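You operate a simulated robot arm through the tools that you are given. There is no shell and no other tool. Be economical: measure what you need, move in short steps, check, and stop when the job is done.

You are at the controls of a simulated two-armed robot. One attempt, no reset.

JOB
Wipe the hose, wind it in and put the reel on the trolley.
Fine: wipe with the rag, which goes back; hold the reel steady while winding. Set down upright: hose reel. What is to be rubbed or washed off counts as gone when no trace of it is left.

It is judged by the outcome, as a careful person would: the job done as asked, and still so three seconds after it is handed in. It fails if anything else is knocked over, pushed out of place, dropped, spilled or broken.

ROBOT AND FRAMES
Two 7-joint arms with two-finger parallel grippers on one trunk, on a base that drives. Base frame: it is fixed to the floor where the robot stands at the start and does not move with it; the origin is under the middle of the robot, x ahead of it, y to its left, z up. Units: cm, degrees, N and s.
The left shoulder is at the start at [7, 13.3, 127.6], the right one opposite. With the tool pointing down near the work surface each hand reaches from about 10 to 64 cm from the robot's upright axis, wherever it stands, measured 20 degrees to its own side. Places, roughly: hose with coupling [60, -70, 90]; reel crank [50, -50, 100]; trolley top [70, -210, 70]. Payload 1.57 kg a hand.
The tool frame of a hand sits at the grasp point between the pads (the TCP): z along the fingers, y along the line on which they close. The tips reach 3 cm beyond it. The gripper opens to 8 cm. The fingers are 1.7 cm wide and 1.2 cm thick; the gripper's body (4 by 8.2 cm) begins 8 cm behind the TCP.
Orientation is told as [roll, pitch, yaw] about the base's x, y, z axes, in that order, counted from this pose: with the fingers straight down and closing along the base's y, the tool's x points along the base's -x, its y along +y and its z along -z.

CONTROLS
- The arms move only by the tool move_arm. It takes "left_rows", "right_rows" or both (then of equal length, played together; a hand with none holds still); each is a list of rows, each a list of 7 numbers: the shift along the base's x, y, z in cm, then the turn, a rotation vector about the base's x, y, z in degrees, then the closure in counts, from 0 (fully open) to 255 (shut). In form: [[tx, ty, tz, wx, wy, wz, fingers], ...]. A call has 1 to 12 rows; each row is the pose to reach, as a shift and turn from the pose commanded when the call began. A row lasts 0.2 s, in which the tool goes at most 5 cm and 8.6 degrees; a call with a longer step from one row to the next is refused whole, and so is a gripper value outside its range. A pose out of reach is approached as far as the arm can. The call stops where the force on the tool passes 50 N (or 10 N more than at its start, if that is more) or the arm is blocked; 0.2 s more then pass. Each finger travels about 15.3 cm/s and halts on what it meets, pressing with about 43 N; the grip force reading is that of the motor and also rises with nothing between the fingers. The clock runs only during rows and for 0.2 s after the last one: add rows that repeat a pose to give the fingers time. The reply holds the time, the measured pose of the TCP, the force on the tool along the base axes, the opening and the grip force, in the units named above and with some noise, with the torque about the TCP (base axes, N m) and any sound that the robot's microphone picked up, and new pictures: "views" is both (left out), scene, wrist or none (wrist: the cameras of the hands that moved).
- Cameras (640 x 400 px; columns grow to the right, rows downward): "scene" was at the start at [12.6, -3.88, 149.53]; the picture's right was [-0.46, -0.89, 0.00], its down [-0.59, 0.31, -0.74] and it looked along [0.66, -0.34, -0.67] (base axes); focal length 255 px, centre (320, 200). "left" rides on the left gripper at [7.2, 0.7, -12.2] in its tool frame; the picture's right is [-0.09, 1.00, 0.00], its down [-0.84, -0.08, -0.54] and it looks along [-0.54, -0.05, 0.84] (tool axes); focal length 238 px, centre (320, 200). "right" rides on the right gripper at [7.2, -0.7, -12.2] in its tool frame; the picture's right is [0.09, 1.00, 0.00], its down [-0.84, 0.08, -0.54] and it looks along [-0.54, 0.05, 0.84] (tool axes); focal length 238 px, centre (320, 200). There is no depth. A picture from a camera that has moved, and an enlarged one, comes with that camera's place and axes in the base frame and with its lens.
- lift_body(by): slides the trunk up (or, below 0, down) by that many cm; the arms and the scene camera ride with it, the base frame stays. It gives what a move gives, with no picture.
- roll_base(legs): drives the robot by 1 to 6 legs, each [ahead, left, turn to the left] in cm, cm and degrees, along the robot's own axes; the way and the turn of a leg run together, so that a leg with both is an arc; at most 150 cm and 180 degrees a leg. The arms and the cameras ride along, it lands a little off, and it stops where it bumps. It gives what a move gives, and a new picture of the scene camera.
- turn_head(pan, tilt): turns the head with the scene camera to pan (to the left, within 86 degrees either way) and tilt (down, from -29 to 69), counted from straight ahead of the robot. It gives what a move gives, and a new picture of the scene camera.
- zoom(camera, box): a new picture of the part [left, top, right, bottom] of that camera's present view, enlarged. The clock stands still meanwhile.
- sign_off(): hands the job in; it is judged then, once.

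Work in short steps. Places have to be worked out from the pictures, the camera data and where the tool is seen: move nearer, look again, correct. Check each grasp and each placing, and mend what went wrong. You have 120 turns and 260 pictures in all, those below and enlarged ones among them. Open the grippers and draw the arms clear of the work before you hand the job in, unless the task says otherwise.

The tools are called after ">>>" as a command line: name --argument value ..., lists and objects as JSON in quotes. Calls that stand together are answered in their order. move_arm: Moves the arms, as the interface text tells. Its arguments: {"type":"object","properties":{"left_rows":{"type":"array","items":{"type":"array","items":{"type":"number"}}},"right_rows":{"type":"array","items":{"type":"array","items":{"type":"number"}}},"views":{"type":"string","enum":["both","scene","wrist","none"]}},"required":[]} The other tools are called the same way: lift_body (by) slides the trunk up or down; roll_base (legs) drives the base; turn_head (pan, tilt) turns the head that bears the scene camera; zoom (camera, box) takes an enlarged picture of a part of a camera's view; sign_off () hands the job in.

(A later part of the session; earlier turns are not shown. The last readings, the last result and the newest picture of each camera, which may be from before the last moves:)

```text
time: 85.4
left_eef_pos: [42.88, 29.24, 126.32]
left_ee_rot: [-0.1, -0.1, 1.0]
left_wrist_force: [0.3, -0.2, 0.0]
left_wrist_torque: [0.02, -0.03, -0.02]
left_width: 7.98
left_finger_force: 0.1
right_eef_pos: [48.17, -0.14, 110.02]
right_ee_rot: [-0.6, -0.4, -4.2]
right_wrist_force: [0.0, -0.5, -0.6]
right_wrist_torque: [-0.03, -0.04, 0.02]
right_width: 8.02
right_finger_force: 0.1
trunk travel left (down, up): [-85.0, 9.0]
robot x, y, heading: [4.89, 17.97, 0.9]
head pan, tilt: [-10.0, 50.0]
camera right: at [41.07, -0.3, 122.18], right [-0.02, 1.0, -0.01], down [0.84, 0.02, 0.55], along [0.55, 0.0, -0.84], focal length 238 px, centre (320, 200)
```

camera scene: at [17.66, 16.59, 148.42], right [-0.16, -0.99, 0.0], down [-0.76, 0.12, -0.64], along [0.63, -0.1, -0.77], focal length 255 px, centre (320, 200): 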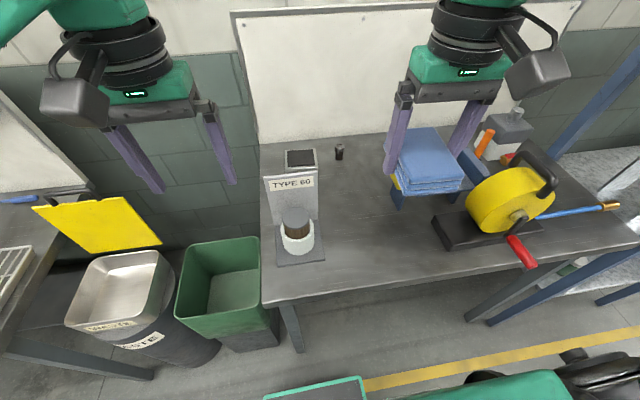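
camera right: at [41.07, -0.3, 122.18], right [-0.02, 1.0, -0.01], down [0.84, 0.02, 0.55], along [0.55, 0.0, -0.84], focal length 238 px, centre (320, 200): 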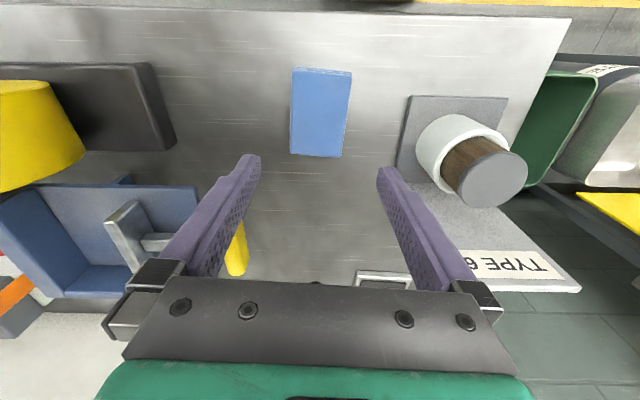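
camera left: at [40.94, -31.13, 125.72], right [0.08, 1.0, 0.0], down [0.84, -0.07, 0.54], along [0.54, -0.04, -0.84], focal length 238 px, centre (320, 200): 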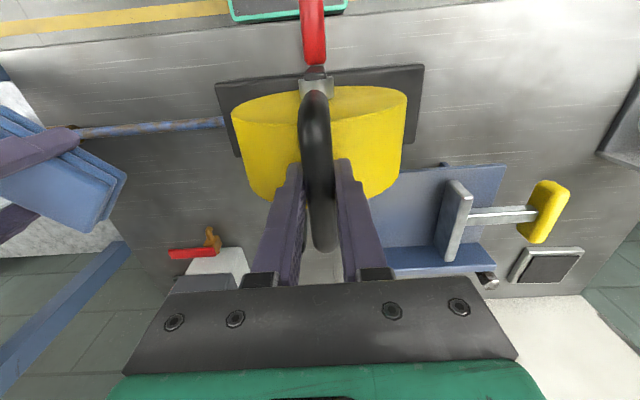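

Rag is back in place. Raise the right hand and drive to robot ≈[8,-34] for winding.

>>> move_arm --right_rows '[[-2, 0, 4, 0, 0, 1, 0], [-5, 0, 8, 0, 0, 2, 0], [-8, -2, 11, 0, 0, 4, 0], [-11, -5, 13, 0, 0, 4, 0], [-13, -9, 14, 0, 0, 4, 0]]' --views "none"

>>> roll_base --legs '[[4, -51, -0.9]]'

>>> zoom --camera "scene" --box '[200, 130, 480, 320]'

```text
time: 86.6
left_eef_pos: [42.93, 28.85, 126.47]
left_ee_rot: [0.0, -0.1, 1.0]
left_wrist_force: [-0.3, 0.2, 0.0]
left_wrist_torque: [0.03, 0.02, -0.02]
left_width: 7.98
left_finger_force: 0.1
right_eef_pos: [35.15, -9.36, 123.46]
right_ee_rot: [-0.2, -0.5, 0.0]
right_wrist_force: [0.6, -0.3, 0.4]
right_wrist_torque: [0.04, -0.05, 0.0]
right_width: 7.99
right_finger_force: 0.0
trunk travel left (down, up): [-85.0, 9.0]
robot x, y, heading: [4.92, 17.93, 0.9]
head pan, tilt: [-10.0, 50.0]
```

```text
time: 89.5
left_eef_pos: [47.46, -22.11, 126.35]
left_ee_rot: [-0.2, 0.0, 0.0]
left_wrist_force: [-0.5, 0.9, 0.2]
left_wrist_torque: [-0.01, 0.0, 0.0]
left_width: 8.0
left_finger_force: 0.1
right_eef_pos: [39.27, -60.32, 123.55]
right_ee_rot: [-0.5, -0.3, -1.2]
right_wrist_force: [-0.3, 0.0, 0.3]
right_wrist_torque: [0.0, -0.03, -0.02]
right_width: 8.02
right_finger_force: 0.0
trunk travel left (down, up): [-85.0, 9.0]
robot x, y, heading: [9.67, -32.39, 0.0]
head pan, tilt: [-10.0, 50.0]
camera scene: at [21.96, -34.01, 148.43], right [-0.18, -0.98, 0.0], down [-0.75, 0.13, -0.64], along [0.63, -0.11, -0.77], focal length 255 px, centre (320, 200)
```

scene: 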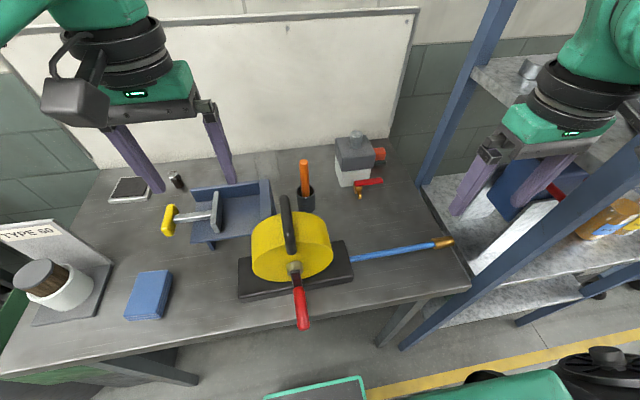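

```text
2.11 times, centred on (340, 225) of scene
camera zoom: at [21.96, -34.01, 148.43], right [-0.18, -0.98, 0.0], down [-0.75, 0.13, -0.64], along [0.63, -0.11, -0.77], focal length 536 px, centre (278, 147)
```

zoom: 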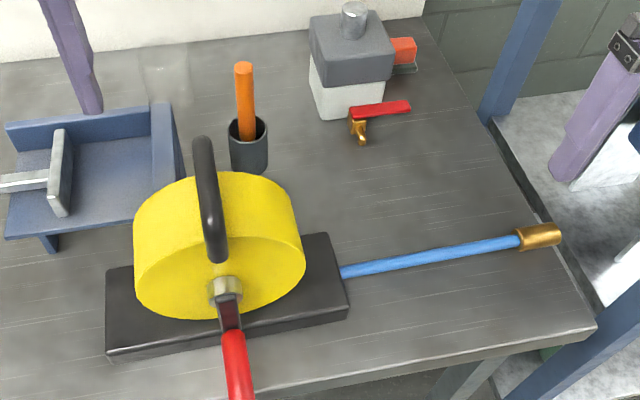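

Reel upright, hose clean. Left hand goes onto the carry handle (centre ≈[47.8,-32.4,112.5]) and closes to steady the reel.

>>> move_arm --left_rows '[[0.2, -4, 0, 0, 0, 0, 0], [0.4, -8, 0, 0, 0, 0, 0], [0.4, -10.2, -3, 0, 0, 0, 0], [0.4, -10.2, -7.5, 0, 0, 0, 0], [0.4, -10.2, -11, 0, 0, 0, 0], [0.4, -10.2, -12.9, 0, 0, 0, 0], [0.4, -10.2, -12.9, 0, 0, 0, 100], [0.4, -10.2, -12.9, 0, 0, 0, 255], [0.4, -10.2, -12.9, 0, 0, 0, 255], [0.4, -10.2, -12.9, 0, 0, 0, 255]]' --views "both"

```text
time: 91.8
left_eef_pos: [47.82, -32.27, 113.51]
left_ee_rot: [-0.1, 0.0, 0.1]
left_wrist_force: [-0.3, 0.0, -1.0]
left_wrist_torque: [0.0, -0.3, 0.26]
left_width: 1.74
left_finger_force: 32.3
right_eef_pos: [39.15, -60.5, 123.53]
right_ee_rot: [-0.4, -0.4, -1.1]
right_wrist_force: [0.6, 0.7, 0.2]
right_wrist_torque: [0.0, -0.01, 0.02]
right_width: 8.01
right_finger_force: 0.0
trunk travel left (down, up): [-85.0, 9.0]
robot x, y, heading: [9.06, -32.69, 0.2]
head pan, tilt: [-10.0, 50.0]
camera scene: at [22.0, -34.21, 148.42], right [-0.18, -0.98, 0.0], down [-0.75, 0.13, -0.64], along [0.63, -0.11, -0.77], focal length 255 px, centre (320, 200)
camera left: at [40.69, -31.38, 125.79], right [0.09, 1.0, 0.0], down [0.84, -0.08, 0.54], along [0.54, -0.05, -0.84], focal length 238 px, centre (320, 200)
```

scene: 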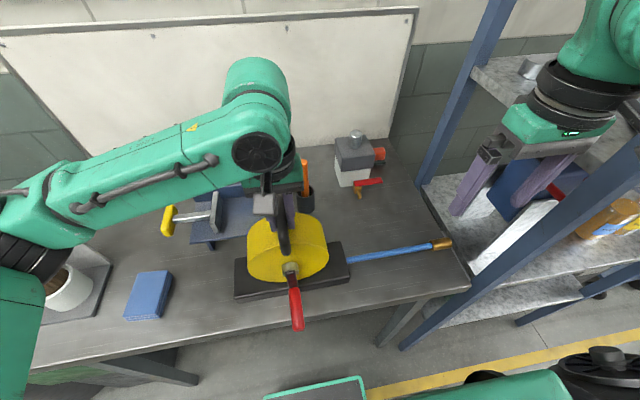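
left: 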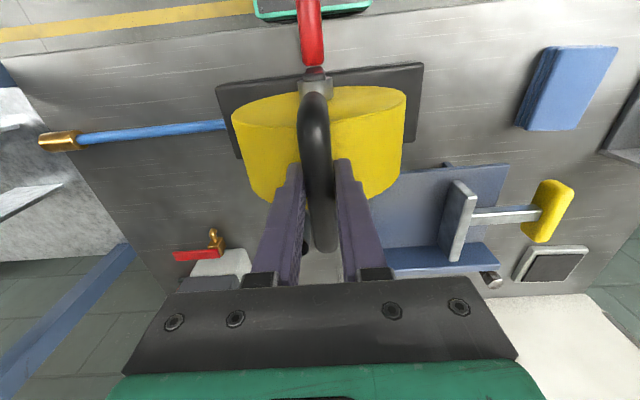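

Reel held. Now right hand: roll +55° so its fingers point left-down, to a pre-grasp at ≈[38.3,-52,110].

>>> move_arm --right_rows '[[0, 0, 0, 8, 0, 0, 0], [0, 1, -1, 16, 0, 0, 40], [0, 2, -3, 24, 0, 0, 96], [0, 3.5, -5.5, 32, 0, 0, 96], [-0.4, 5, -8, 40, 0, 0, 96], [-0.8, 7, -11, 48, 0, 0, 96], [-0.8, 8.5, -13.5, 55, 0, 1, 96], [-0.8, 8.5, -13.5, 55, 0, 1, 96]]' --views "both"

```text
time: 93.5
left_eef_pos: [47.78, -32.22, 113.55]
left_ee_rot: [-0.1, 0.0, 0.0]
left_wrist_force: [-0.5, -0.1, 1.2]
left_wrist_torque: [0.04, 0.09, 0.04]
left_width: 1.78
left_finger_force: 32.7
right_eef_pos: [38.18, -51.91, 109.95]
right_ee_rot: [54.7, 0.3, -0.1]
right_wrist_force: [0.1, -0.4, 0.4]
right_wrist_torque: [-0.03, 0.01, 0.02]
right_width: 4.99
right_finger_force: 0.0
trunk travel left (down, up): [-85.0, 9.0]
robot x, y, heading: [9.34, -32.92, -0.4]
head pan, tilt: [-10.0, 50.0]
camera scene: at [22.04, -34.23, 148.42], right [-0.18, -0.98, 0.0], down [-0.75, 0.14, -0.64], along [0.63, -0.11, -0.77], focal length 255 px, centre (320, 200)
camera right: at [31.11, -62.31, 116.52], right [-0.09, 0.58, 0.81], down [0.84, -0.4, 0.37], along [0.54, 0.71, -0.45], focal length 238 px, centre (320, 200)
```

scene: 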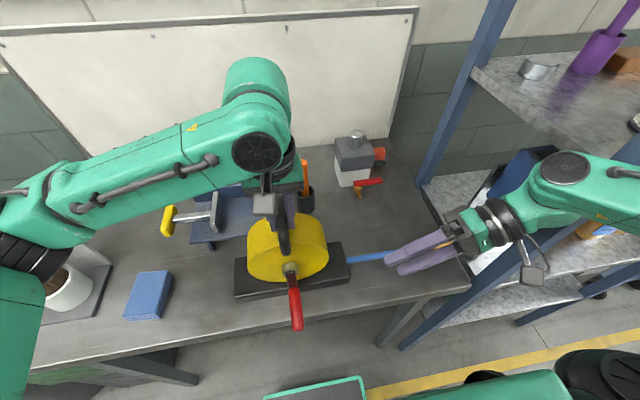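
right: 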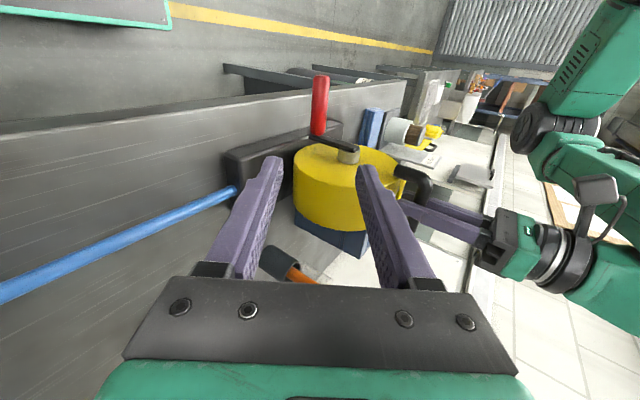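

Red handle seen at [38.2,-32.2,95.8], straight along the finger direction. Approach along it, staying open 5 cm.

>>> move_arm --right_rows '[[0, 3.3, -2.3, 0, 0, 0, 96], [0, 6.6, -4.7, 0, 0, 0, 96], [0, 9.9, -7.1, 0, 0, 0, 96], [0, 13, -9.3, 0, 0, 0, 96], [0, 16, -11.4, 0, 0, 0, 96], [0, 16, -11.4, 0, 0, 0, 96]]' --views "both"

```text
time: 94.7
left_eef_pos: [48.26, -31.25, 113.57]
left_ee_rot: [1.9, -0.3, 1.0]
left_wrist_force: [4.9, 14.7, 5.5]
left_wrist_torque: [0.11, 0.35, 0.23]
left_width: 1.74
left_finger_force: 32.4
right_eef_pos: [49.27, -37.69, 112.13]
right_ee_rot: [54.6, -26.6, -1.6]
right_wrist_force: [-3.1, -14.4, 2.7]
right_wrist_torque: [0.21, 0.0, 0.27]
right_width: 4.55
right_finger_force: 0.0
trunk travel left (down, up): [-85.0, 9.0]
robot x, y, heading: [9.29, -33.09, -0.4]
head pan, tilt: [-10.0, 50.0]
stopped in row 5 (right hand): the force on the tool passed its limit (the readings are from after the stop); the commanded pose is now the measured one
camera scene: at [21.91, -34.2, 148.46], right [-0.18, -0.98, 0.0], down [-0.75, 0.14, -0.64], along [0.63, -0.11, -0.77], focal length 255 px, centre (320, 200)
camera right: at [39.68, -47.77, 114.84], right [-0.43, 0.59, 0.68], down [0.57, -0.41, 0.71], along [0.7, 0.7, -0.16], focal length 238 px, centre (320, 200)
```

scene: 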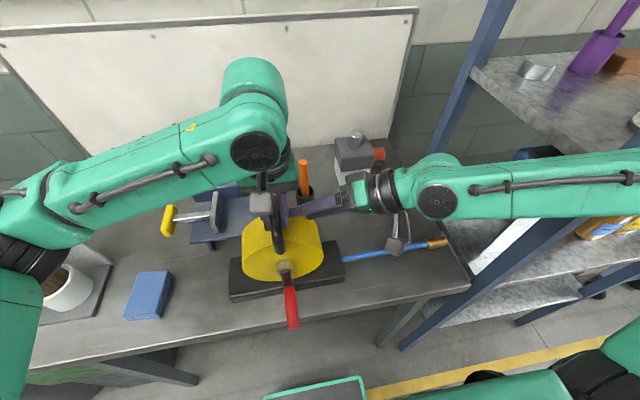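
right: 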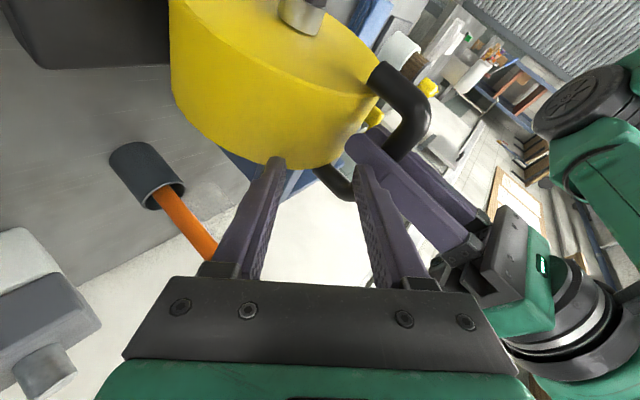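

The right arm swung off course (its tool went to [49,-38,112], pressing on the left fingers). I back it straight out in -y and then undo the pitch.

>>> move_arm --right_rows '[[0, -3, 1, 0, 0, 0, 96], [0, -6.5, 2, 0, 0, 0, 96], [-2, -10, 4, 0, 6, 0, 96], [-4, -13, 6, 0, 12, 0, 96], [-6, -15, 8, 0, 18, 0, 96]]' --views "both"

```text
time: 95.9
left_eef_pos: [48.1, -31.27, 113.43]
left_ee_rot: [1.6, -0.1, 0.7]
left_wrist_force: [3.3, 2.5, 12.9]
left_wrist_torque: [0.08, -0.12, 0.02]
left_width: 1.75
left_finger_force: 32.2
right_eef_pos: [42.87, -52.34, 120.09]
right_ee_rot: [54.3, -8.6, -1.4]
right_wrist_force: [0.4, 0.6, 0.1]
right_wrist_torque: [0.04, -0.03, -0.02]
right_width: 5.0
right_finger_force: 0.0
trunk travel left (down, up): [-85.0, 9.0]
robot x, y, heading: [9.09, -32.77, -0.1]
head pan, tilt: [-10.0, 50.0]
camera scene: at [21.95, -34.14, 148.43], right [-0.18, -0.98, 0.0], down [-0.75, 0.14, -0.64], along [0.63, -0.11, -0.77], focal length 255 px, centre (320, 200)
camera right: at [34.64, -62.48, 125.64], right [-0.2, 0.59, 0.78], down [0.76, -0.41, 0.5], along [0.62, 0.7, -0.37], focal length 238 px, centre (320, 200)
```

scene: 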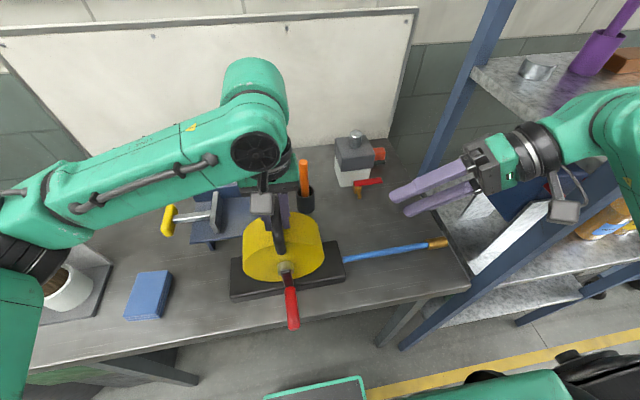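
right: 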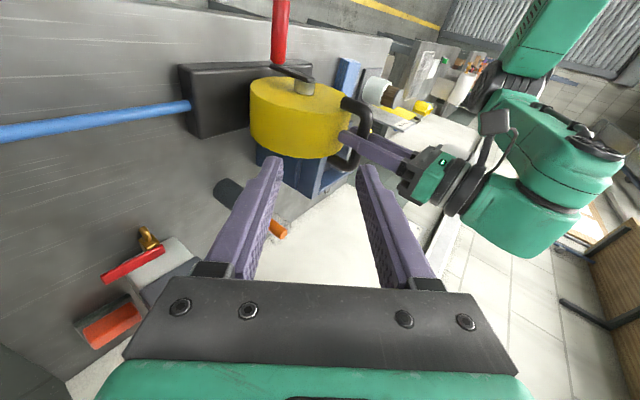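

Scene is intact; that rolled pose was unsuitable. I'll instead use a forward-tilted right hand (fingers forward-down), coming from the front. First undo the roll away from the reel.

>>> move_arm --right_rows '[[-2, 0, 0, -8, 0, 0, 96], [-4, 0, 0, -16, 0, 0, 96], [-6, 0, 0, -24, 0, 0, 96], [-8, 0, 0, -32, 0, 0, 96], [-10, 0, 0, -40, 0, 0, 96], [-12, 1, 0, -48, 0, 0, 96], [-14, 2, 0, -54.3, 0, 0, 96], [-14, 2, 0, -54.3, 0, 0, 96]]' --views "scene"

```text
time: 97.7
left_eef_pos: [47.79, -31.46, 113.46]
left_ee_rot: [1.6, -0.2, 0.8]
left_wrist_force: [-5.0, 0.5, 4.3]
left_wrist_torque: [0.09, 0.68, -0.02]
left_width: 1.79
left_finger_force: 32.5
right_eef_pos: [35.59, -53.59, 125.62]
right_ee_rot: [12.6, -7.3, 4.6]
right_wrist_force: [0.2, 0.3, 0.2]
right_wrist_torque: [0.03, -0.01, 0.01]
right_width: 4.98
right_finger_force: 0.0
right hand out of reach, approached as far as the arm can: row 2, 3, 4, 5, 6, 7, 8
trunk travel left (down, up): [-85.0, 9.0]
robot x, y, heading: [9.06, -33.07, -0.4]
head pan, tilt: [-10.0, 50.0]
camera scene: at [21.75, -34.18, 148.44], right [-0.18, -0.98, 0.0], down [-0.75, 0.14, -0.64], along [0.63, -0.11, -0.77], focal length 255 px, centre (320, 200)
```

scene: 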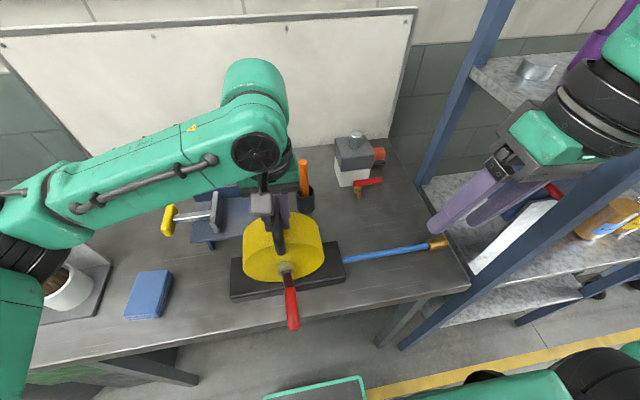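

Let me level the roll here with small steps and go a bit lower, to see if the arm follows.

>>> move_arm --right_rows '[[0, 0, -2, -4, 0, -2, 96], [0, 0, -4, -8, 0, -4, 96], [0, 0, -7, -12.6, 0, -4.6, 96], [-1, 0, -10, -12.6, -4, -4.6, 96], [-2, 1, -12, -12.6, -10, -4.6, 96], [-3, 2, -14, -12.6, -16, -4.6, 96], [-3, 2, -14, -12.6, -16, -4.6, 96]]' --views "scene"

```text
time: 99.3
left_eef_pos: [47.89, -31.41, 113.31]
left_ee_rot: [1.7, 0.1, 0.8]
left_wrist_force: [-4.1, 0.2, 2.8]
left_wrist_torque: [0.2, 0.32, 0.06]
left_width: 1.76
left_finger_force: 32.7
right_eef_pos: [43.99, -47.51, 123.86]
right_ee_rot: [-1.4, -19.7, 3.9]
right_wrist_force: [-0.7, -0.2, 0.5]
right_wrist_torque: [-0.03, 0.03, -0.01]
right_width: 5.02
right_finger_force: 0.0
right hand out of reach, approached as far as the arm can: row 1, 2, 3, 4, 5, 6, 7
trunk travel left (down, up): [-85.0, 9.0]
robot x, y, heading: [8.96, -32.71, -0.2]
head pan, tilt: [-10.0, 50.0]
camera scene: at [21.83, -34.3, 148.43], right [-0.18, -0.98, 0.0], down [-0.75, 0.14, -0.64], along [0.63, -0.11, -0.77], focal length 255 px, centre (320, 200)
```

scene: 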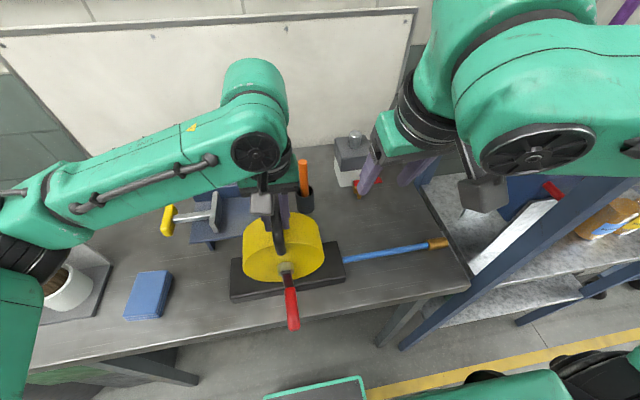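

The arm has got into an awkward elbow posture. I bring it back toward the earlier good pose [39.3,-60,124], level.

>>> move_arm --right_rows '[[0, -3, 1, 0, 5, -1, 96], [-1, -6, 2, 1.4, 10, -2, 96], [-2, -9, 2, 1.4, 15, -3, 96], [-3, -12, 1, 1.4, 19.7, -3.9, 96], [-4.7, -12.8, 0, 1.4, 19.7, -3.9, 96], [-4.7, -12.8, 0, 1.4, 19.7, -3.9, 96]]' --views "scene"

```text
time: 100.7
left_eef_pos: [48.11, -31.35, 113.34]
left_ee_rot: [1.6, 0.0, 0.8]
left_wrist_force: [0.2, 1.2, -0.1]
left_wrist_torque: [0.04, -0.29, 0.1]
left_width: 1.75
left_finger_force: 32.5
right_eef_pos: [39.84, -59.39, 123.69]
right_ee_rot: [0.4, -2.7, -0.7]
right_wrist_force: [-0.9, -0.6, 0.4]
right_wrist_torque: [-0.03, 0.0, -0.02]
right_width: 5.0
right_finger_force: 0.1
trunk travel left (down, up): [-85.0, 9.0]
robot x, y, heading: [9.2, -33.19, -0.8]
head pan, tilt: [-10.0, 50.0]
camera scene: at [21.98, -34.16, 148.42], right [-0.18, -0.98, 0.0], down [-0.75, 0.14, -0.64], along [0.63, -0.11, -0.77], focal length 255 px, centre (320, 200)
```

scene: 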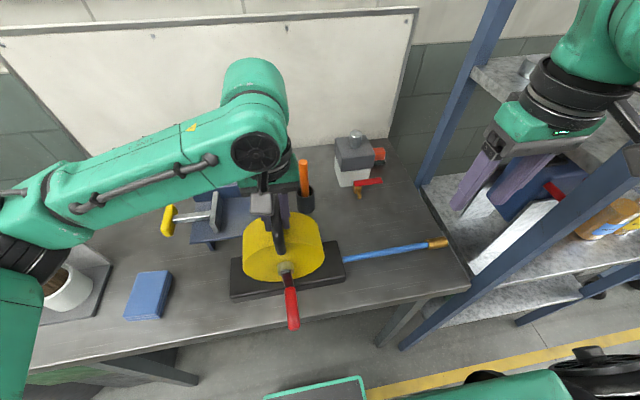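

Recovered. Now tilt the fingers forward (pitch -30°) while moving in gradually toward [33,-46,112].

>>> move_arm --right_rows '[[-1, 2, -1, 0, -5, 0, 96], [-2, 4, -2, 0, -10, 0, 96], [-3, 6, -4, 0, -15, 0, 96], [-4, 8, -6, 0, -20, 0, 96], [-5.5, 10, -8, 0, -25, 0, 96], [-7, 13, -11, 0, -28, 0, 96], [-7, 13, -11, 0, -28, 0, 96]]' --views "scene"

```text
time: 102.3
left_eef_pos: [48.25, -31.32, 113.41]
left_ee_rot: [1.7, -0.1, 0.8]
left_wrist_force: [0.9, 1.2, -0.7]
left_wrist_torque: [-0.11, -0.62, 0.18]
left_width: 1.75
left_finger_force: 32.3
right_eef_pos: [36.43, -46.42, 129.52]
right_ee_rot: [2.0, -27.3, -3.3]
right_wrist_force: [-0.1, 1.0, -0.3]
right_wrist_torque: [0.01, -0.01, 0.03]
right_width: 4.99
right_finger_force: 0.1
right hand out of reach, approached as far as the arm can: row 1, 2, 3, 4, 5, 6, 7
trunk travel left (down, up): [-85.0, 9.0]
robot x, y, heading: [9.37, -33.03, -0.2]
head pan, tilt: [-10.0, 50.0]
camera scene: at [21.88, -35.32, 148.64], right [-0.31, -0.95, 0.0], down [-0.71, 0.23, -0.66], along [0.63, -0.21, -0.75], focal length 255 px, centre (320, 200)
```

scene: 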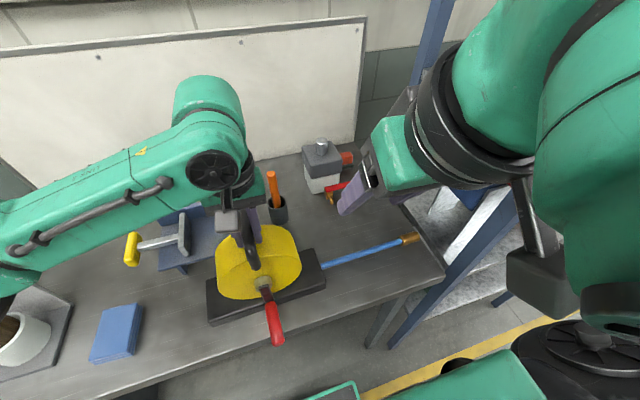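

Out of reach again and the arm crowds the head: I'm standing too close for that tilt. I retreat the right hand to the earlier level pose.

>>> move_arm --right_rows '[[0, -3, 0, 0, 5, 1, 96], [1, -6, -1, 0, 10, 2, 96], [2, -9, -2, -1, 16, 3, 96], [3, -12, -4, -2, 22, 3, 96], [3.4, -14, -6, -2, 27, 3, 0], [3.4, -14, -6, -2, 27, 3, 0]]' --views "none"

>>> turn_head --pan -10 --tilt 45

```text
time: 103.7
left_eef_pos: [48.08, -31.43, 113.29]
left_ee_rot: [1.6, -0.1, 0.8]
left_wrist_force: [0.4, -0.6, 0.3]
left_wrist_torque: [0.02, 0.03, -0.01]
left_width: 1.74
left_finger_force: 32.7
right_eef_pos: [39.85, -59.88, 125.04]
right_ee_rot: [-0.8, -3.7, 2.7]
right_wrist_force: [0.4, 1.0, 0.7]
right_wrist_torque: [0.02, 0.05, 0.0]
right_width: 8.0
right_finger_force: 0.0
trunk travel left (down, up): [-85.0, 9.0]
robot x, y, heading: [9.55, -33.02, -0.2]
head pan, tilt: [-10.0, 50.0]
```

```text
time: 104.4
left_eef_pos: [48.19, -31.48, 113.45]
left_ee_rot: [1.5, 0.0, 0.9]
left_wrist_force: [0.8, 0.2, -0.1]
left_wrist_torque: [0.04, -0.16, 0.01]
left_width: 1.76
left_finger_force: 31.9
right_eef_pos: [39.9, -59.78, 125.07]
right_ee_rot: [-0.8, -3.7, 2.7]
right_wrist_force: [-0.1, -0.7, 0.1]
right_wrist_torque: [-0.01, 0.06, -0.02]
right_width: 8.0
right_finger_force: 0.1
trunk travel left (down, up): [-85.0, 9.0]
robot x, y, heading: [9.11, -32.66, -0.5]
head pan, tilt: [-10.0, 45.0]
camera scene: at [22.45, -34.35, 149.11], right [-0.18, -0.98, 0.0], down [-0.7, 0.13, -0.71], along [0.7, -0.12, -0.71], focal length 255 px, centre (320, 200)
```

scene: 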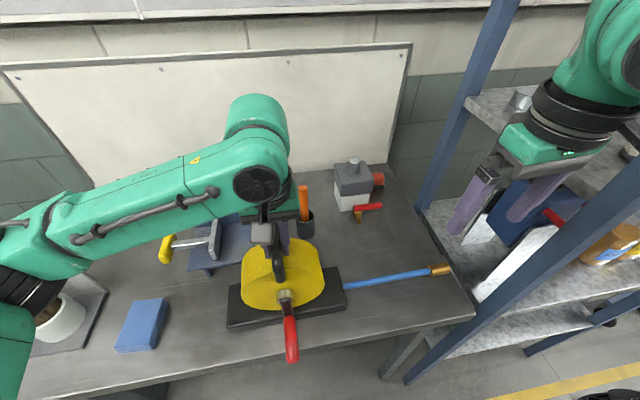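

New plan: turn the reel ≈+30° on the bench and later face it at ≈-35°, so the crank lies to the robot's right and the hands don't crowd. Left hand lifts it 1.5 cm, turns it, sets it down.

>>> move_arm --left_rows '[[0, 0, 0.8, -1.5, 0, 0, 255], [0, 0, 1.6, -1.5, 0, 0, 255], [0.3, -0.7, 1.6, -1.5, 0, 7.5, 255], [0.6, -1.4, 1.6, -1.5, 0, 15, 255], [0.9, -2, 1.6, -1.5, 0, 22.5, 255], [1, -2.6, 1.6, -1.5, 0, 29, 255], [1, -2.6, 1.6, -1.5, 0, 29, 255]]' --views "both"

```text
time: 106.0
left_eef_pos: [49.35, -34.08, 115.07]
left_ee_rot: [0.3, 0.6, 29.9]
left_wrist_force: [-0.3, -0.2, -11.7]
left_wrist_torque: [0.11, 0.01, 0.03]
left_width: 1.77
left_finger_force: 32.0
right_eef_pos: [39.98, -59.89, 125.07]
right_ee_rot: [-0.8, -3.5, 2.6]
right_wrist_force: [0.2, 0.3, -0.5]
right_wrist_torque: [0.0, -0.01, -0.01]
right_width: 8.0
right_finger_force: 0.0
trunk travel left (down, up): [-85.0, 9.0]
robot x, y, heading: [9.02, -32.52, -0.1]
head pan, tilt: [-10.0, 45.0]
camera scene: at [22.61, -34.31, 149.09], right [-0.18, -0.98, 0.0], down [-0.7, 0.13, -0.71], along [0.69, -0.12, -0.71], focal length 255 px, centre (320, 200)
camera left: at [42.85, -36.89, 127.37], right [-0.42, 0.91, 0.0], down [0.77, 0.35, 0.54], along [0.49, 0.23, -0.84], focal length 238 px, centre (320, 200)
```

scene: 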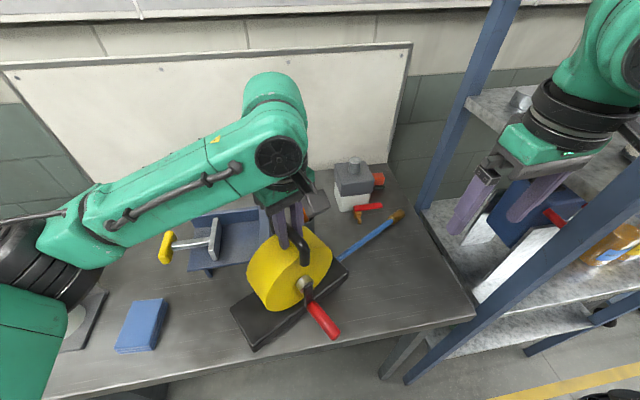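
left: 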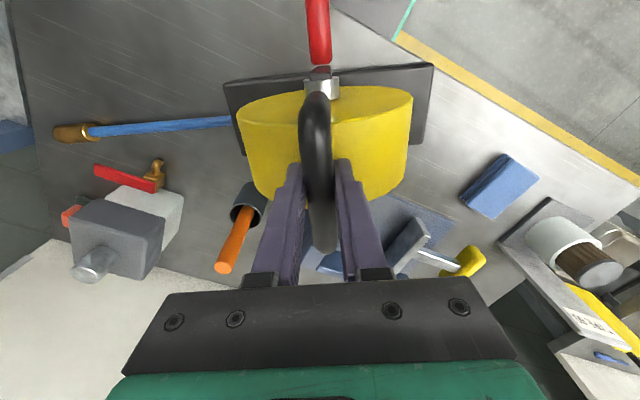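

Clear all round. Set it down and release, then raise the left hand.

>>> move_arm --left_rows '[[0, 0, -0.8, 0, 0, 0, 255], [0, 0, -1.4, 0, 0, 0, 255], [0, 0, -1.7, 0, 0, 0, 255], [0, 0, -1.7, 0, 0, 0, 255], [0, 0, -1.7, 0, 0, 0, 120], [0, 0, -1.7, 0, 0, 0, 0], [0, 0, -1.7, 0, 0, 0, 0], [0, 0, 2.5, 0, 0, 0, 0], [0, 0, 7, 0, 0, 0, 0], [-1, 1, 11, 0, 0, -6, 0], [-2, 2, 14, 0, 0, -12, 0]]' --views "scene"

```text
time: 108.4
left_eef_pos: [46.75, -31.84, 128.73]
left_ee_rot: [0.3, 0.4, 17.7]
left_wrist_force: [1.4, -0.5, -0.2]
left_wrist_torque: [-0.01, 0.01, -0.02]
left_width: 8.0
left_finger_force: 0.1
right_eef_pos: [39.72, -59.69, 125.06]
right_ee_rot: [-0.8, -3.7, 2.7]
right_wrist_force: [-0.2, -0.3, 0.3]
right_wrist_torque: [-0.05, 0.01, 0.01]
right_width: 8.0
right_finger_force: 0.0
trunk travel left (down, up): [-85.0, 9.0]
robot x, y, heading: [8.98, -33.02, -0.1]
head pan, tilt: [-10.0, 45.0]
camera scene: at [22.27, -34.22, 149.12], right [-0.18, -0.98, 0.0], down [-0.7, 0.12, -0.71], along [0.7, -0.13, -0.71], focal length 255 px, centre (320, 200)
```

scene: 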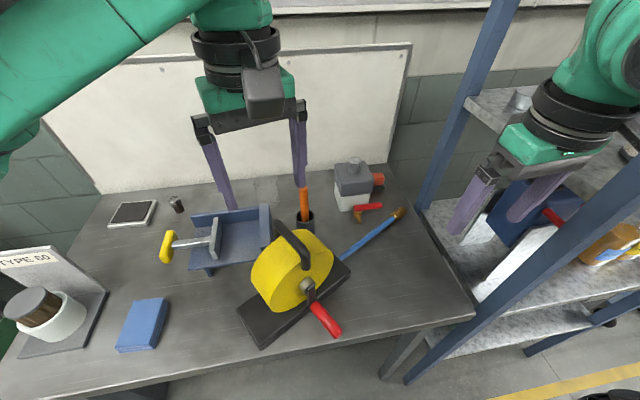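

Now drive: left 21, ahead 4, then turn right 35°.

>>> roll_base --legs '[[4, 21, 0], [0, 0, -35]]'

```text
time: 111.8
left_eef_pos: [44.72, -32.67, 128.68]
left_ee_rot: [0.1, 0.3, -17.6]
left_wrist_force: [-0.2, 0.2, -1.2]
left_wrist_torque: [0.01, -0.01, 0.02]
left_width: 7.99
left_finger_force: 0.0
right_eef_pos: [22.66, -51.33, 124.99]
right_ee_rot: [-0.7, -3.7, -32.7]
right_wrist_force: [-0.6, -0.1, 0.3]
right_wrist_torque: [-0.03, -0.02, -0.01]
right_width: 8.02
right_finger_force: 0.0
trunk travel left (down, up): [-85.0, 9.0]
robot x, y, heading: [13.46, -11.69, -35.5]
head pan, tilt: [-10.0, 45.0]
camera scene: at [23.29, -20.32, 149.11], right [-0.71, -0.7, 0.0], down [-0.5, 0.5, -0.71], along [0.49, -0.51, -0.71], focal length 255 px, centre (320, 200)
```

scene: 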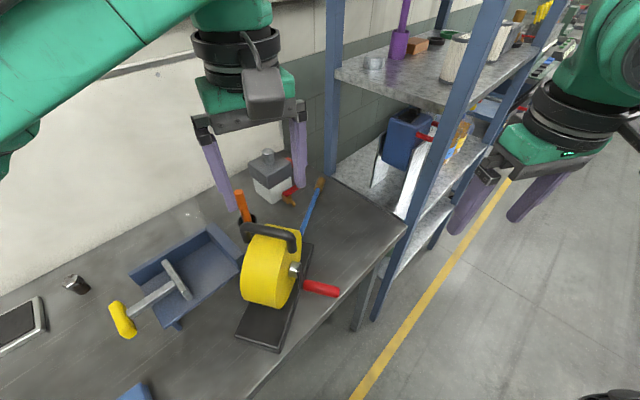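

Excellent: the crank now points to the robot's right. Left hand turns +47° above the handle centre [49.2,-34.2].

>>> move_arm --left_rows '[[1, -0.3, 0, 0, 0, 8, 0], [2, -0.6, 0, 0, 0, 16, 0], [3, -0.9, -1, 0, 0, 24, 0], [4, -1.2, -3, 0, 0, 32, 0], [4.5, -1.5, -6, 0, 0, 40, 0], [4.5, -1.5, -9, 0, 0, 47.5, 0], [4.5, -1.5, -9, 0, 0, 47.5, 0]]' --views "both"

```text
time: 113.3
left_eef_pos: [49.09, -34.07, 119.77]
left_ee_rot: [0.2, 0.2, 30.0]
left_wrist_force: [-0.4, -0.6, -0.5]
left_wrist_torque: [0.01, -0.01, -0.02]
left_width: 8.01
left_finger_force: 0.1
right_eef_pos: [22.62, -51.31, 125.05]
right_ee_rot: [-0.8, -3.7, -32.8]
right_wrist_force: [0.0, 0.0, -0.6]
right_wrist_torque: [-0.03, -0.03, -0.01]
right_width: 8.0
right_finger_force: 0.0
trunk travel left (down, up): [-85.0, 9.0]
robot x, y, heading: [13.2, -11.74, -35.9]
head pan, tilt: [-10.0, 45.0]
camera scene: at [23.21, -20.35, 149.12], right [-0.71, -0.7, 0.0], down [-0.49, 0.5, -0.71], along [0.5, -0.5, -0.71], focal length 255 px, centre (320, 200)
camera left: at [42.62, -36.9, 131.95], right [-0.42, 0.91, 0.0], down [0.77, 0.35, 0.54], along [0.49, 0.23, -0.84], focal length 238 px, centre (320, 200)
```

scene: 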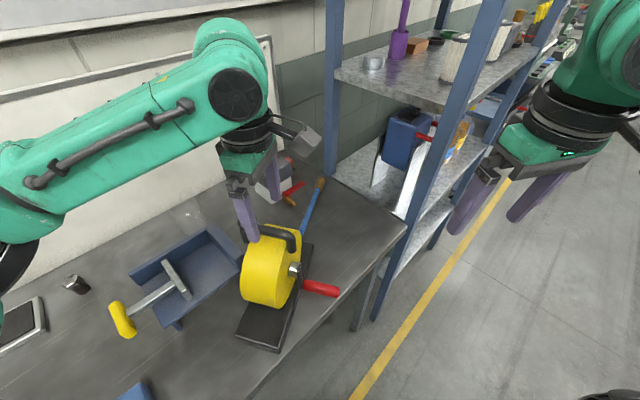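
left: 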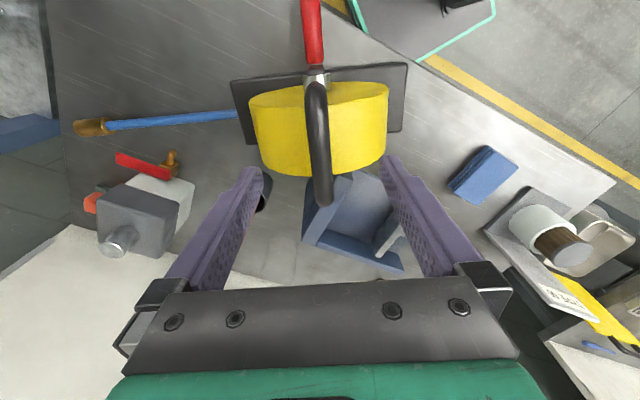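

Well aligned. Descend, shifting 1 cm toward the far end of the bar, and grip.

>>> move_arm --left_rows '[[0.4, 0.2, -2.5, 0, 0, 0, 0], [0.9, 0.4, -5, 0, 0, 0, 0], [0.9, 0.4, -6.3, 0, 0, 0, 0], [0.9, 0.4, -6.3, 0, 0, 0, 100], [0.9, 0.4, -6.3, 0, 0, 0, 255], [0.9, 0.4, -6.3, 0, 0, 0, 255], [0.9, 0.4, -6.3, 0, 0, 0, 255]]' --right_rows '[[2, 0, 0, 0, 0, 0, 0], [4, 0, 0, 0, 0, 0, 0], [6, 0, 0, 0, 0, 0, 0], [8, 0, 0, 0, 0, 0, 0], [9, 0, 0, 0, 0, 0, 0], [10, 0, 0, 0, 0, 0, 0], [10, 0, 0, 0, 0, 0, 0]]' --views "both"

```text
time: 115.0
left_eef_pos: [50.01, -33.67, 113.45]
left_ee_rot: [0.2, 0.4, 29.8]
left_wrist_force: [-1.6, 0.4, 0.1]
left_wrist_torque: [0.1, -0.09, -0.05]
left_width: 1.76
left_finger_force: 32.5
right_eef_pos: [32.78, -51.33, 125.08]
right_ee_rot: [-0.8, -3.7, -32.7]
right_wrist_force: [0.1, -0.1, 0.4]
right_wrist_torque: [-0.01, -0.01, 0.02]
right_width: 8.01
right_finger_force: 0.1
trunk travel left (down, up): [-85.0, 9.0]
robot x, y, heading: [12.92, -11.82, -35.7]
head pan, tilt: [-10.0, 45.0]
camera scene: at [23.27, -20.35, 149.11], right [-0.71, -0.7, 0.0], down [-0.5, 0.5, -0.71], along [0.49, -0.5, -0.71], focal length 255 px, centre (320, 200)
camera right: at [25.81, -47.5, 136.82], right [0.46, 0.89, -0.02], down [0.72, -0.36, 0.59], along [0.52, -0.29, -0.8], focal length 238 px, centre (320, 200)
camera left: at [43.64, -36.37, 125.73], right [-0.42, 0.91, 0.0], down [0.77, 0.35, 0.54], along [0.49, 0.23, -0.84], focal length 238 px, centre (320, 200)
```

scene: 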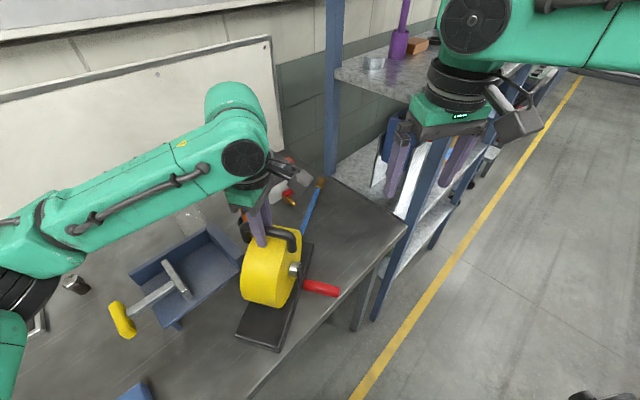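
right: 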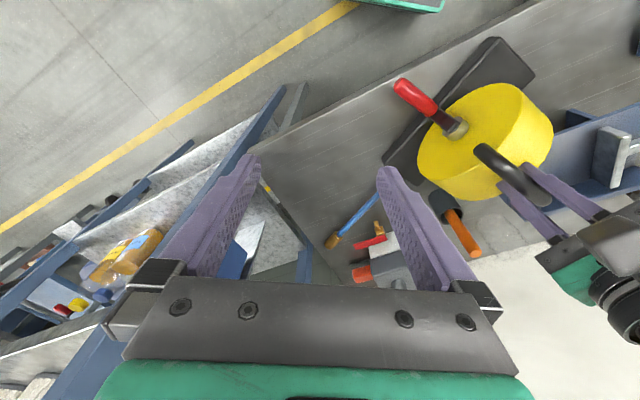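
left: 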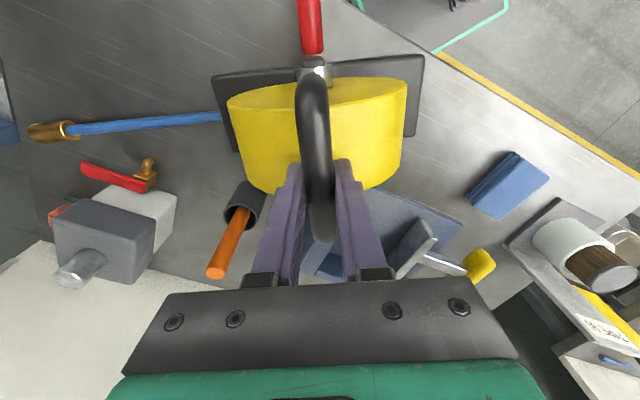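

Reel held. Now the right hand turns +63° and moves above the red handle (grip point ≈[40.1,-39.5,95.8]).

>>> move_arm --right_rows '[[0, 0, 0, 0, 0, 8, 64], [0, 1, 0, 0, 0, 16, 64], [1, 2.5, -1, 0, 0, 24, 64], [2, 4, -2, 0, 0, 32, 64], [3, 5.5, -3, 0, 0, 40, 64], [3.5, 7, -4, 0, 0, 48, 64], [4, 8.5, -5, 0, 0, 56, 64], [4.5, 9.5, -6, 0, 0, 62.7, 64], [4.5, 9.5, -6, 0, 0, 62.7, 64]]' --views "both"

```text
time: 117.0
left_eef_pos: [50.09, -33.65, 113.42]
left_ee_rot: [0.2, 0.4, 29.9]
left_wrist_force: [-0.2, 1.6, 0.2]
left_wrist_torque: [0.01, -0.02, -0.07]
left_width: 1.78
left_finger_force: 32.2
right_eef_pos: [37.07, -41.88, 118.98]
right_ee_rot: [-0.7, -3.7, 30.1]
right_wrist_force: [0.9, 0.8, 0.4]
right_wrist_torque: [-0.03, 0.01, 0.05]
right_width: 5.97
right_finger_force: 0.1
trunk travel left (down, up): [-85.0, 9.0]
robot x, y, heading: [13.22, -11.68, -35.8]
head pan, tilt: [-10.0, 45.0]
camera scene: at [23.3, -20.37, 149.11], right [-0.71, -0.7, 0.0], down [-0.5, 0.51, -0.71], along [0.49, -0.5, -0.71], focal length 255 px, centre (320, 200)
camera right: at [30.6, -46.28, 130.7], right [-0.58, 0.82, -0.02], down [0.65, 0.47, 0.59], along [0.49, 0.33, -0.8], focal length 238 px, centre (320, 200)
```

scene: 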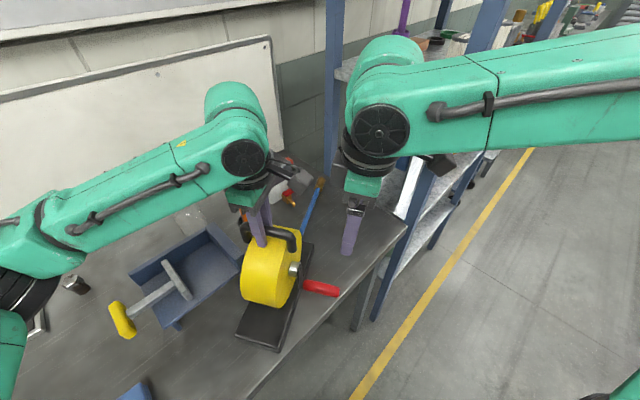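
right: 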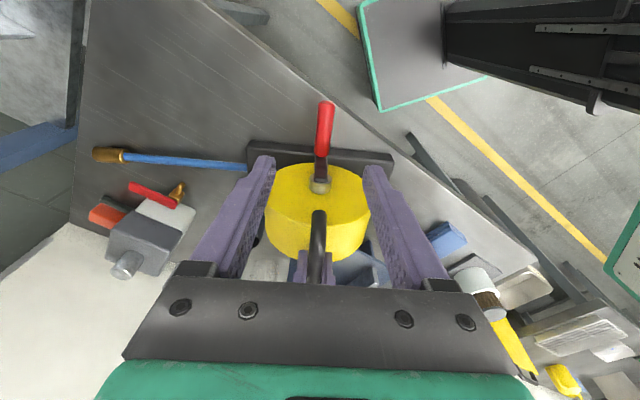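

Good pose. Now tilt ~20° so the wrist leans away from the left hand, and descend to z≈104 over the handle.

>>> move_arm --right_rows '[[0, 0, -1, 3.5, -6, 0, 64], [0, 0, -3, 7, -12, 0, 64], [0.5, 0.5, -6, 10, -17, 0, 64], [1.2, 1, -10, 10, -17, 0, 64], [2, 1.6, -13, 10, -17, 0, 64], [2.4, 2, -15.5, 10, -17, 0, 64], [2.4, 2, -15.5, 10, -17, 0, 64]]' --views "both"

```text
time: 118.5
left_eef_pos: [50.04, -33.82, 113.44]
left_ee_rot: [0.2, 0.2, 29.8]
left_wrist_force: [1.8, -0.4, -0.6]
left_wrist_torque: [-0.14, 0.1, -0.01]
left_width: 1.78
left_finger_force: 32.6
right_eef_pos: [39.6, -39.91, 103.69]
right_ee_rot: [-0.5, -23.4, 29.9]
right_wrist_force: [-1.0, 0.1, 0.3]
right_wrist_torque: [-0.04, 0.03, -0.02]
right_width: 5.98
right_finger_force: 0.1
trunk travel left (down, up): [-85.0, 9.0]
robot x, y, heading: [13.31, -11.11, -35.8]
head pan, tilt: [-10.0, 45.0]
camera scene: at [23.3, -20.46, 149.1], right [-0.71, -0.7, 0.0], down [-0.5, 0.51, -0.71], along [0.49, -0.5, -0.71], focal length 255 px, centre (320, 200)
camera right: at [30.01, -46.22, 112.14], right [-0.57, 0.82, -0.04], down [0.44, 0.35, 0.83], along [0.7, 0.45, -0.56], focal length 238 px, centre (320, 200)
```

scene: 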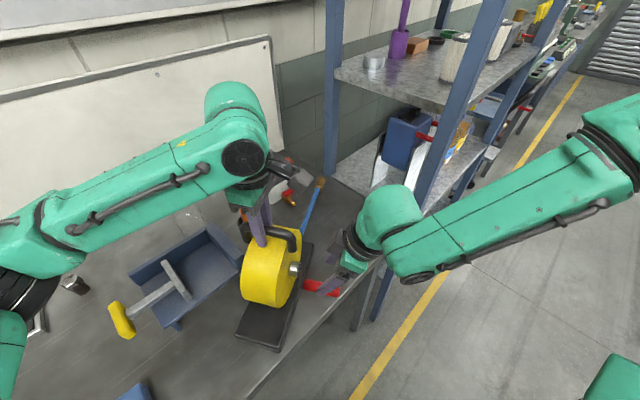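
right: 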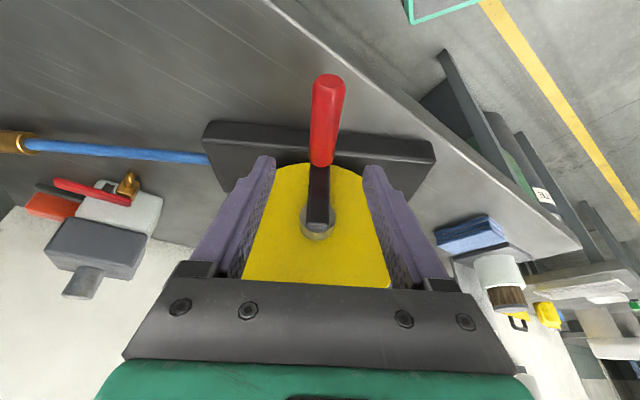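

Handle is centred between the fingers. Descend 7 cm and close.

>>> move_arm --right_rows '[[0, 0, -2.5, 0, 0, 0, 64], [0.2, 0.1, -5, 0, 0, 0, 64], [0.2, 0.1, -7, 0, 0, 0, 64], [0.2, 0.1, -7, 0, 0, 0, 64], [0.2, 0.1, -7, 0, 0, 0, 160], [0.2, 0.1, -7, 0, 0, 0, 255], [0.2, 0.1, -7, 0, 0, 0, 255], [0.2, 0.1, -7, 0, 0, 0, 255]]' --views "both"

```text
time: 120.3
left_eef_pos: [49.95, -33.58, 113.42]
left_ee_rot: [0.1, 0.5, 29.9]
left_wrist_force: [0.8, -1.2, 0.5]
left_wrist_torque: [-0.04, 0.09, -0.13]
left_width: 1.75
left_finger_force: 32.6
right_eef_pos: [39.66, -39.64, 96.59]
right_ee_rot: [-0.7, -23.3, 30.1]
right_wrist_force: [-0.3, 2.7, 0.2]
right_wrist_torque: [0.0, 0.01, 0.69]
right_width: 2.32
right_finger_force: 35.8
trunk travel left (down, up): [-85.0, 9.0]
robot x, y, heading: [13.21, -11.45, -35.6]
head pan, tilt: [-10.0, 45.0]
camera scene: at [23.31, -20.39, 149.11], right [-0.71, -0.7, 0.0], down [-0.5, 0.51, -0.71], along [0.49, -0.5, -0.71], focal length 255 px, centre (320, 200)
camera right: at [30.14, -45.94, 104.97], right [-0.57, 0.82, -0.05], down [0.44, 0.35, 0.83], along [0.7, 0.45, -0.56], focal length 238 px, centre (320, 200)
```

scene: 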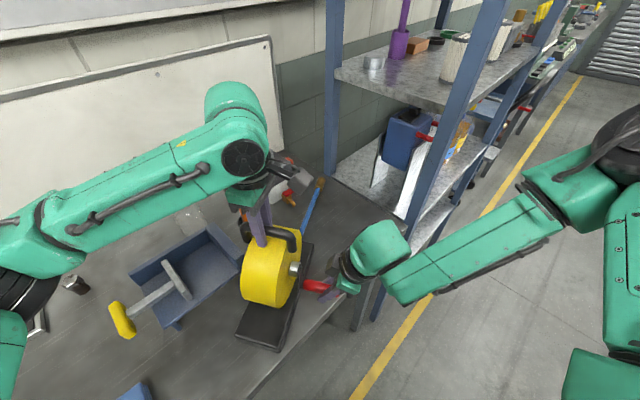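
right: 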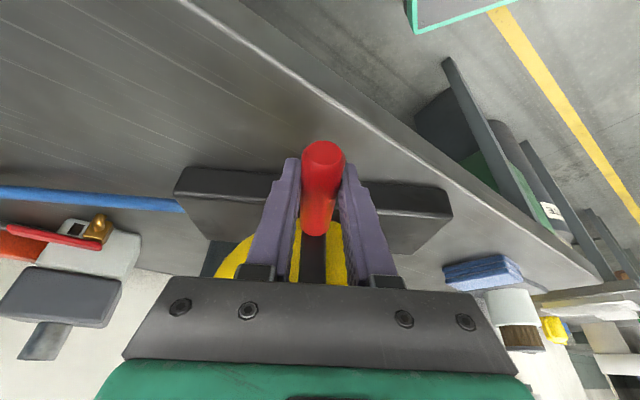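

Handle gripped (2.3 cm). Winding direction: bottom of the drum away from the hose, i.e. handle first toward [-0.5,0.87,0], then up. First 60° with radius ≈6 cm.

>>> move_arm --right_rows '[[-0.4, 0.68, 0.05, 0, 0, 0, 255], [-0.78, 1.35, 0.2, 0, 0, 0, 255], [-1.15, 2, 0.45, 0, 0, 0, 255], [-1.5, 2.61, 0.8, 0, 0, 0, 255], [-1.83, 3.18, 1.25, 0, 0, 0, 255], [-2.12, 3.69, 1.76, 0, 0, 0, 255], [-2.38, 4.14, 2.36, 0, 0, 0, 255], [-2.6, 4.52, 3, 0, 0, 0, 255]]' --views "both"

```text
time: 121.7
left_eef_pos: [50.0, -33.25, 113.36]
left_ee_rot: [0.6, 0.1, 29.7]
left_wrist_force: [-4.8, 12.7, 1.0]
left_wrist_torque: [-0.25, 0.2, -0.52]
left_width: 1.82
left_finger_force: 32.6
right_eef_pos: [38.18, -37.27, 97.98]
right_ee_rot: [-1.8, -23.0, 29.5]
right_wrist_force: [3.7, -9.8, -4.8]
right_wrist_torque: [-0.06, -0.23, -0.46]
right_width: 2.37
right_finger_force: 36.0
trunk travel left (down, up): [-85.0, 9.0]
robot x, y, heading: [13.1, -11.39, -35.6]
head pan, tilt: [-10.0, 45.0]
stopped in row 6 (left hand): the force on the tool passed its limit (the readings are from after the stop); the commanded pose is now the measured one
camera scene: at [23.27, -20.36, 149.09], right [-0.71, -0.7, 0.0], down [-0.5, 0.5, -0.71], along [0.5, -0.5, -0.71], focal length 255 px, centre (320, 200)
camera right: at [28.53, -43.17, 106.5], right [-0.55, 0.83, -0.07], down [0.44, 0.36, 0.82], along [0.71, 0.43, -0.56], focal length 238 px, centre (320, 200)
```

scene: 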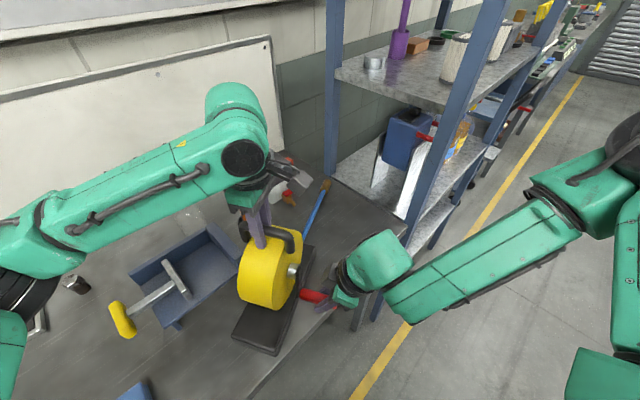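
right: 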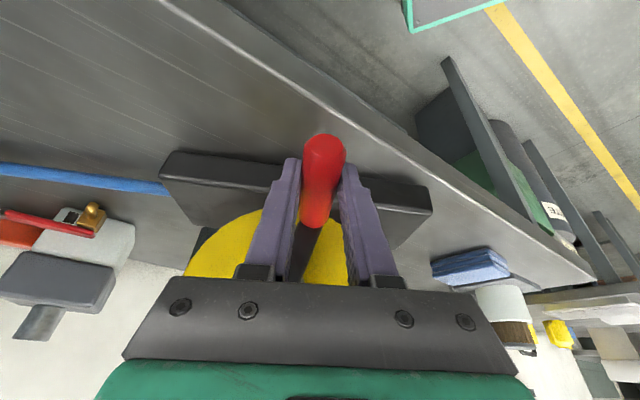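

The firm grip binds against the turning handle. I loosen the grip to just cage the handle and look from the left camera for crank position and hose travel.

>>> move_arm --right_rows '[[0, 0, 0, 0, 0, 0, 172], [0, 0, 0, 0, 0, 0, 172]]' --views "none"

>>> zoom --camera "left" --box '[0, 0, 640, 400]'

>>> zoom --camera "scene" --box '[220, 160, 420, 360]'

```text
time: 122.3
left_eef_pos: [50.08, -33.39, 113.42]
left_ee_rot: [0.7, 0.2, 29.9]
left_wrist_force: [-0.9, 4.4, -9.1]
left_wrist_torque: [0.25, -0.18, -0.55]
left_width: 1.8
left_finger_force: 32.6
right_eef_pos: [38.27, -37.22, 98.14]
right_ee_rot: [-1.6, -23.2, 29.7]
right_wrist_force: [1.4, -4.1, 0.2]
right_wrist_torque: [-0.02, -0.03, -0.08]
right_width: 3.03
right_finger_force: 1.9
trunk travel left (down, up): [-85.0, 9.0]
robot x, y, heading: [13.33, -11.41, -35.5]
head pan, tilt: [-10.0, 45.0]
```

```text
1.00 times, centred on (320, 200) of left
camera zoom: at [43.7, -36.33, 125.66], right [-0.42, 0.91, 0.01], down [0.77, 0.34, 0.54], along [0.49, 0.23, -0.84], focal length 238 px, centre (320, 200)
```

zoom: 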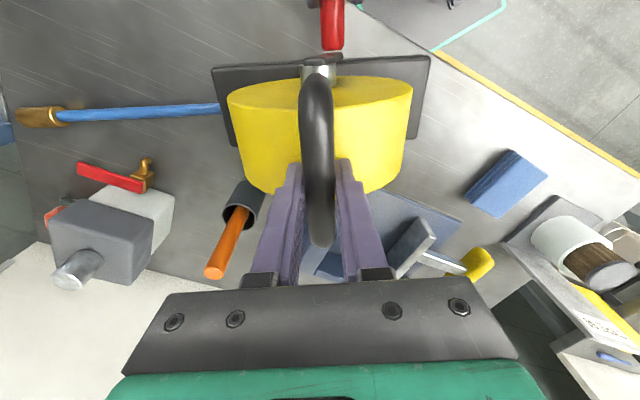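

```text
2.00 times, centred on (320, 260) of scene
camera zoom: at [23.37, -20.44, 149.1], right [-0.71, -0.7, 0.0], down [-0.5, 0.51, -0.71], along [0.49, -0.5, -0.71], focal length 510 px, centre (320, 80)
```

zoom: 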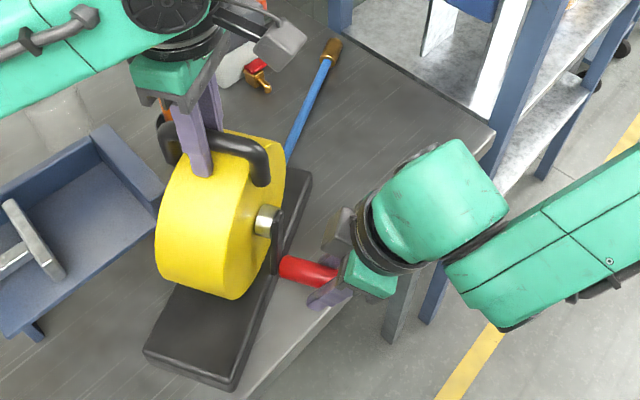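

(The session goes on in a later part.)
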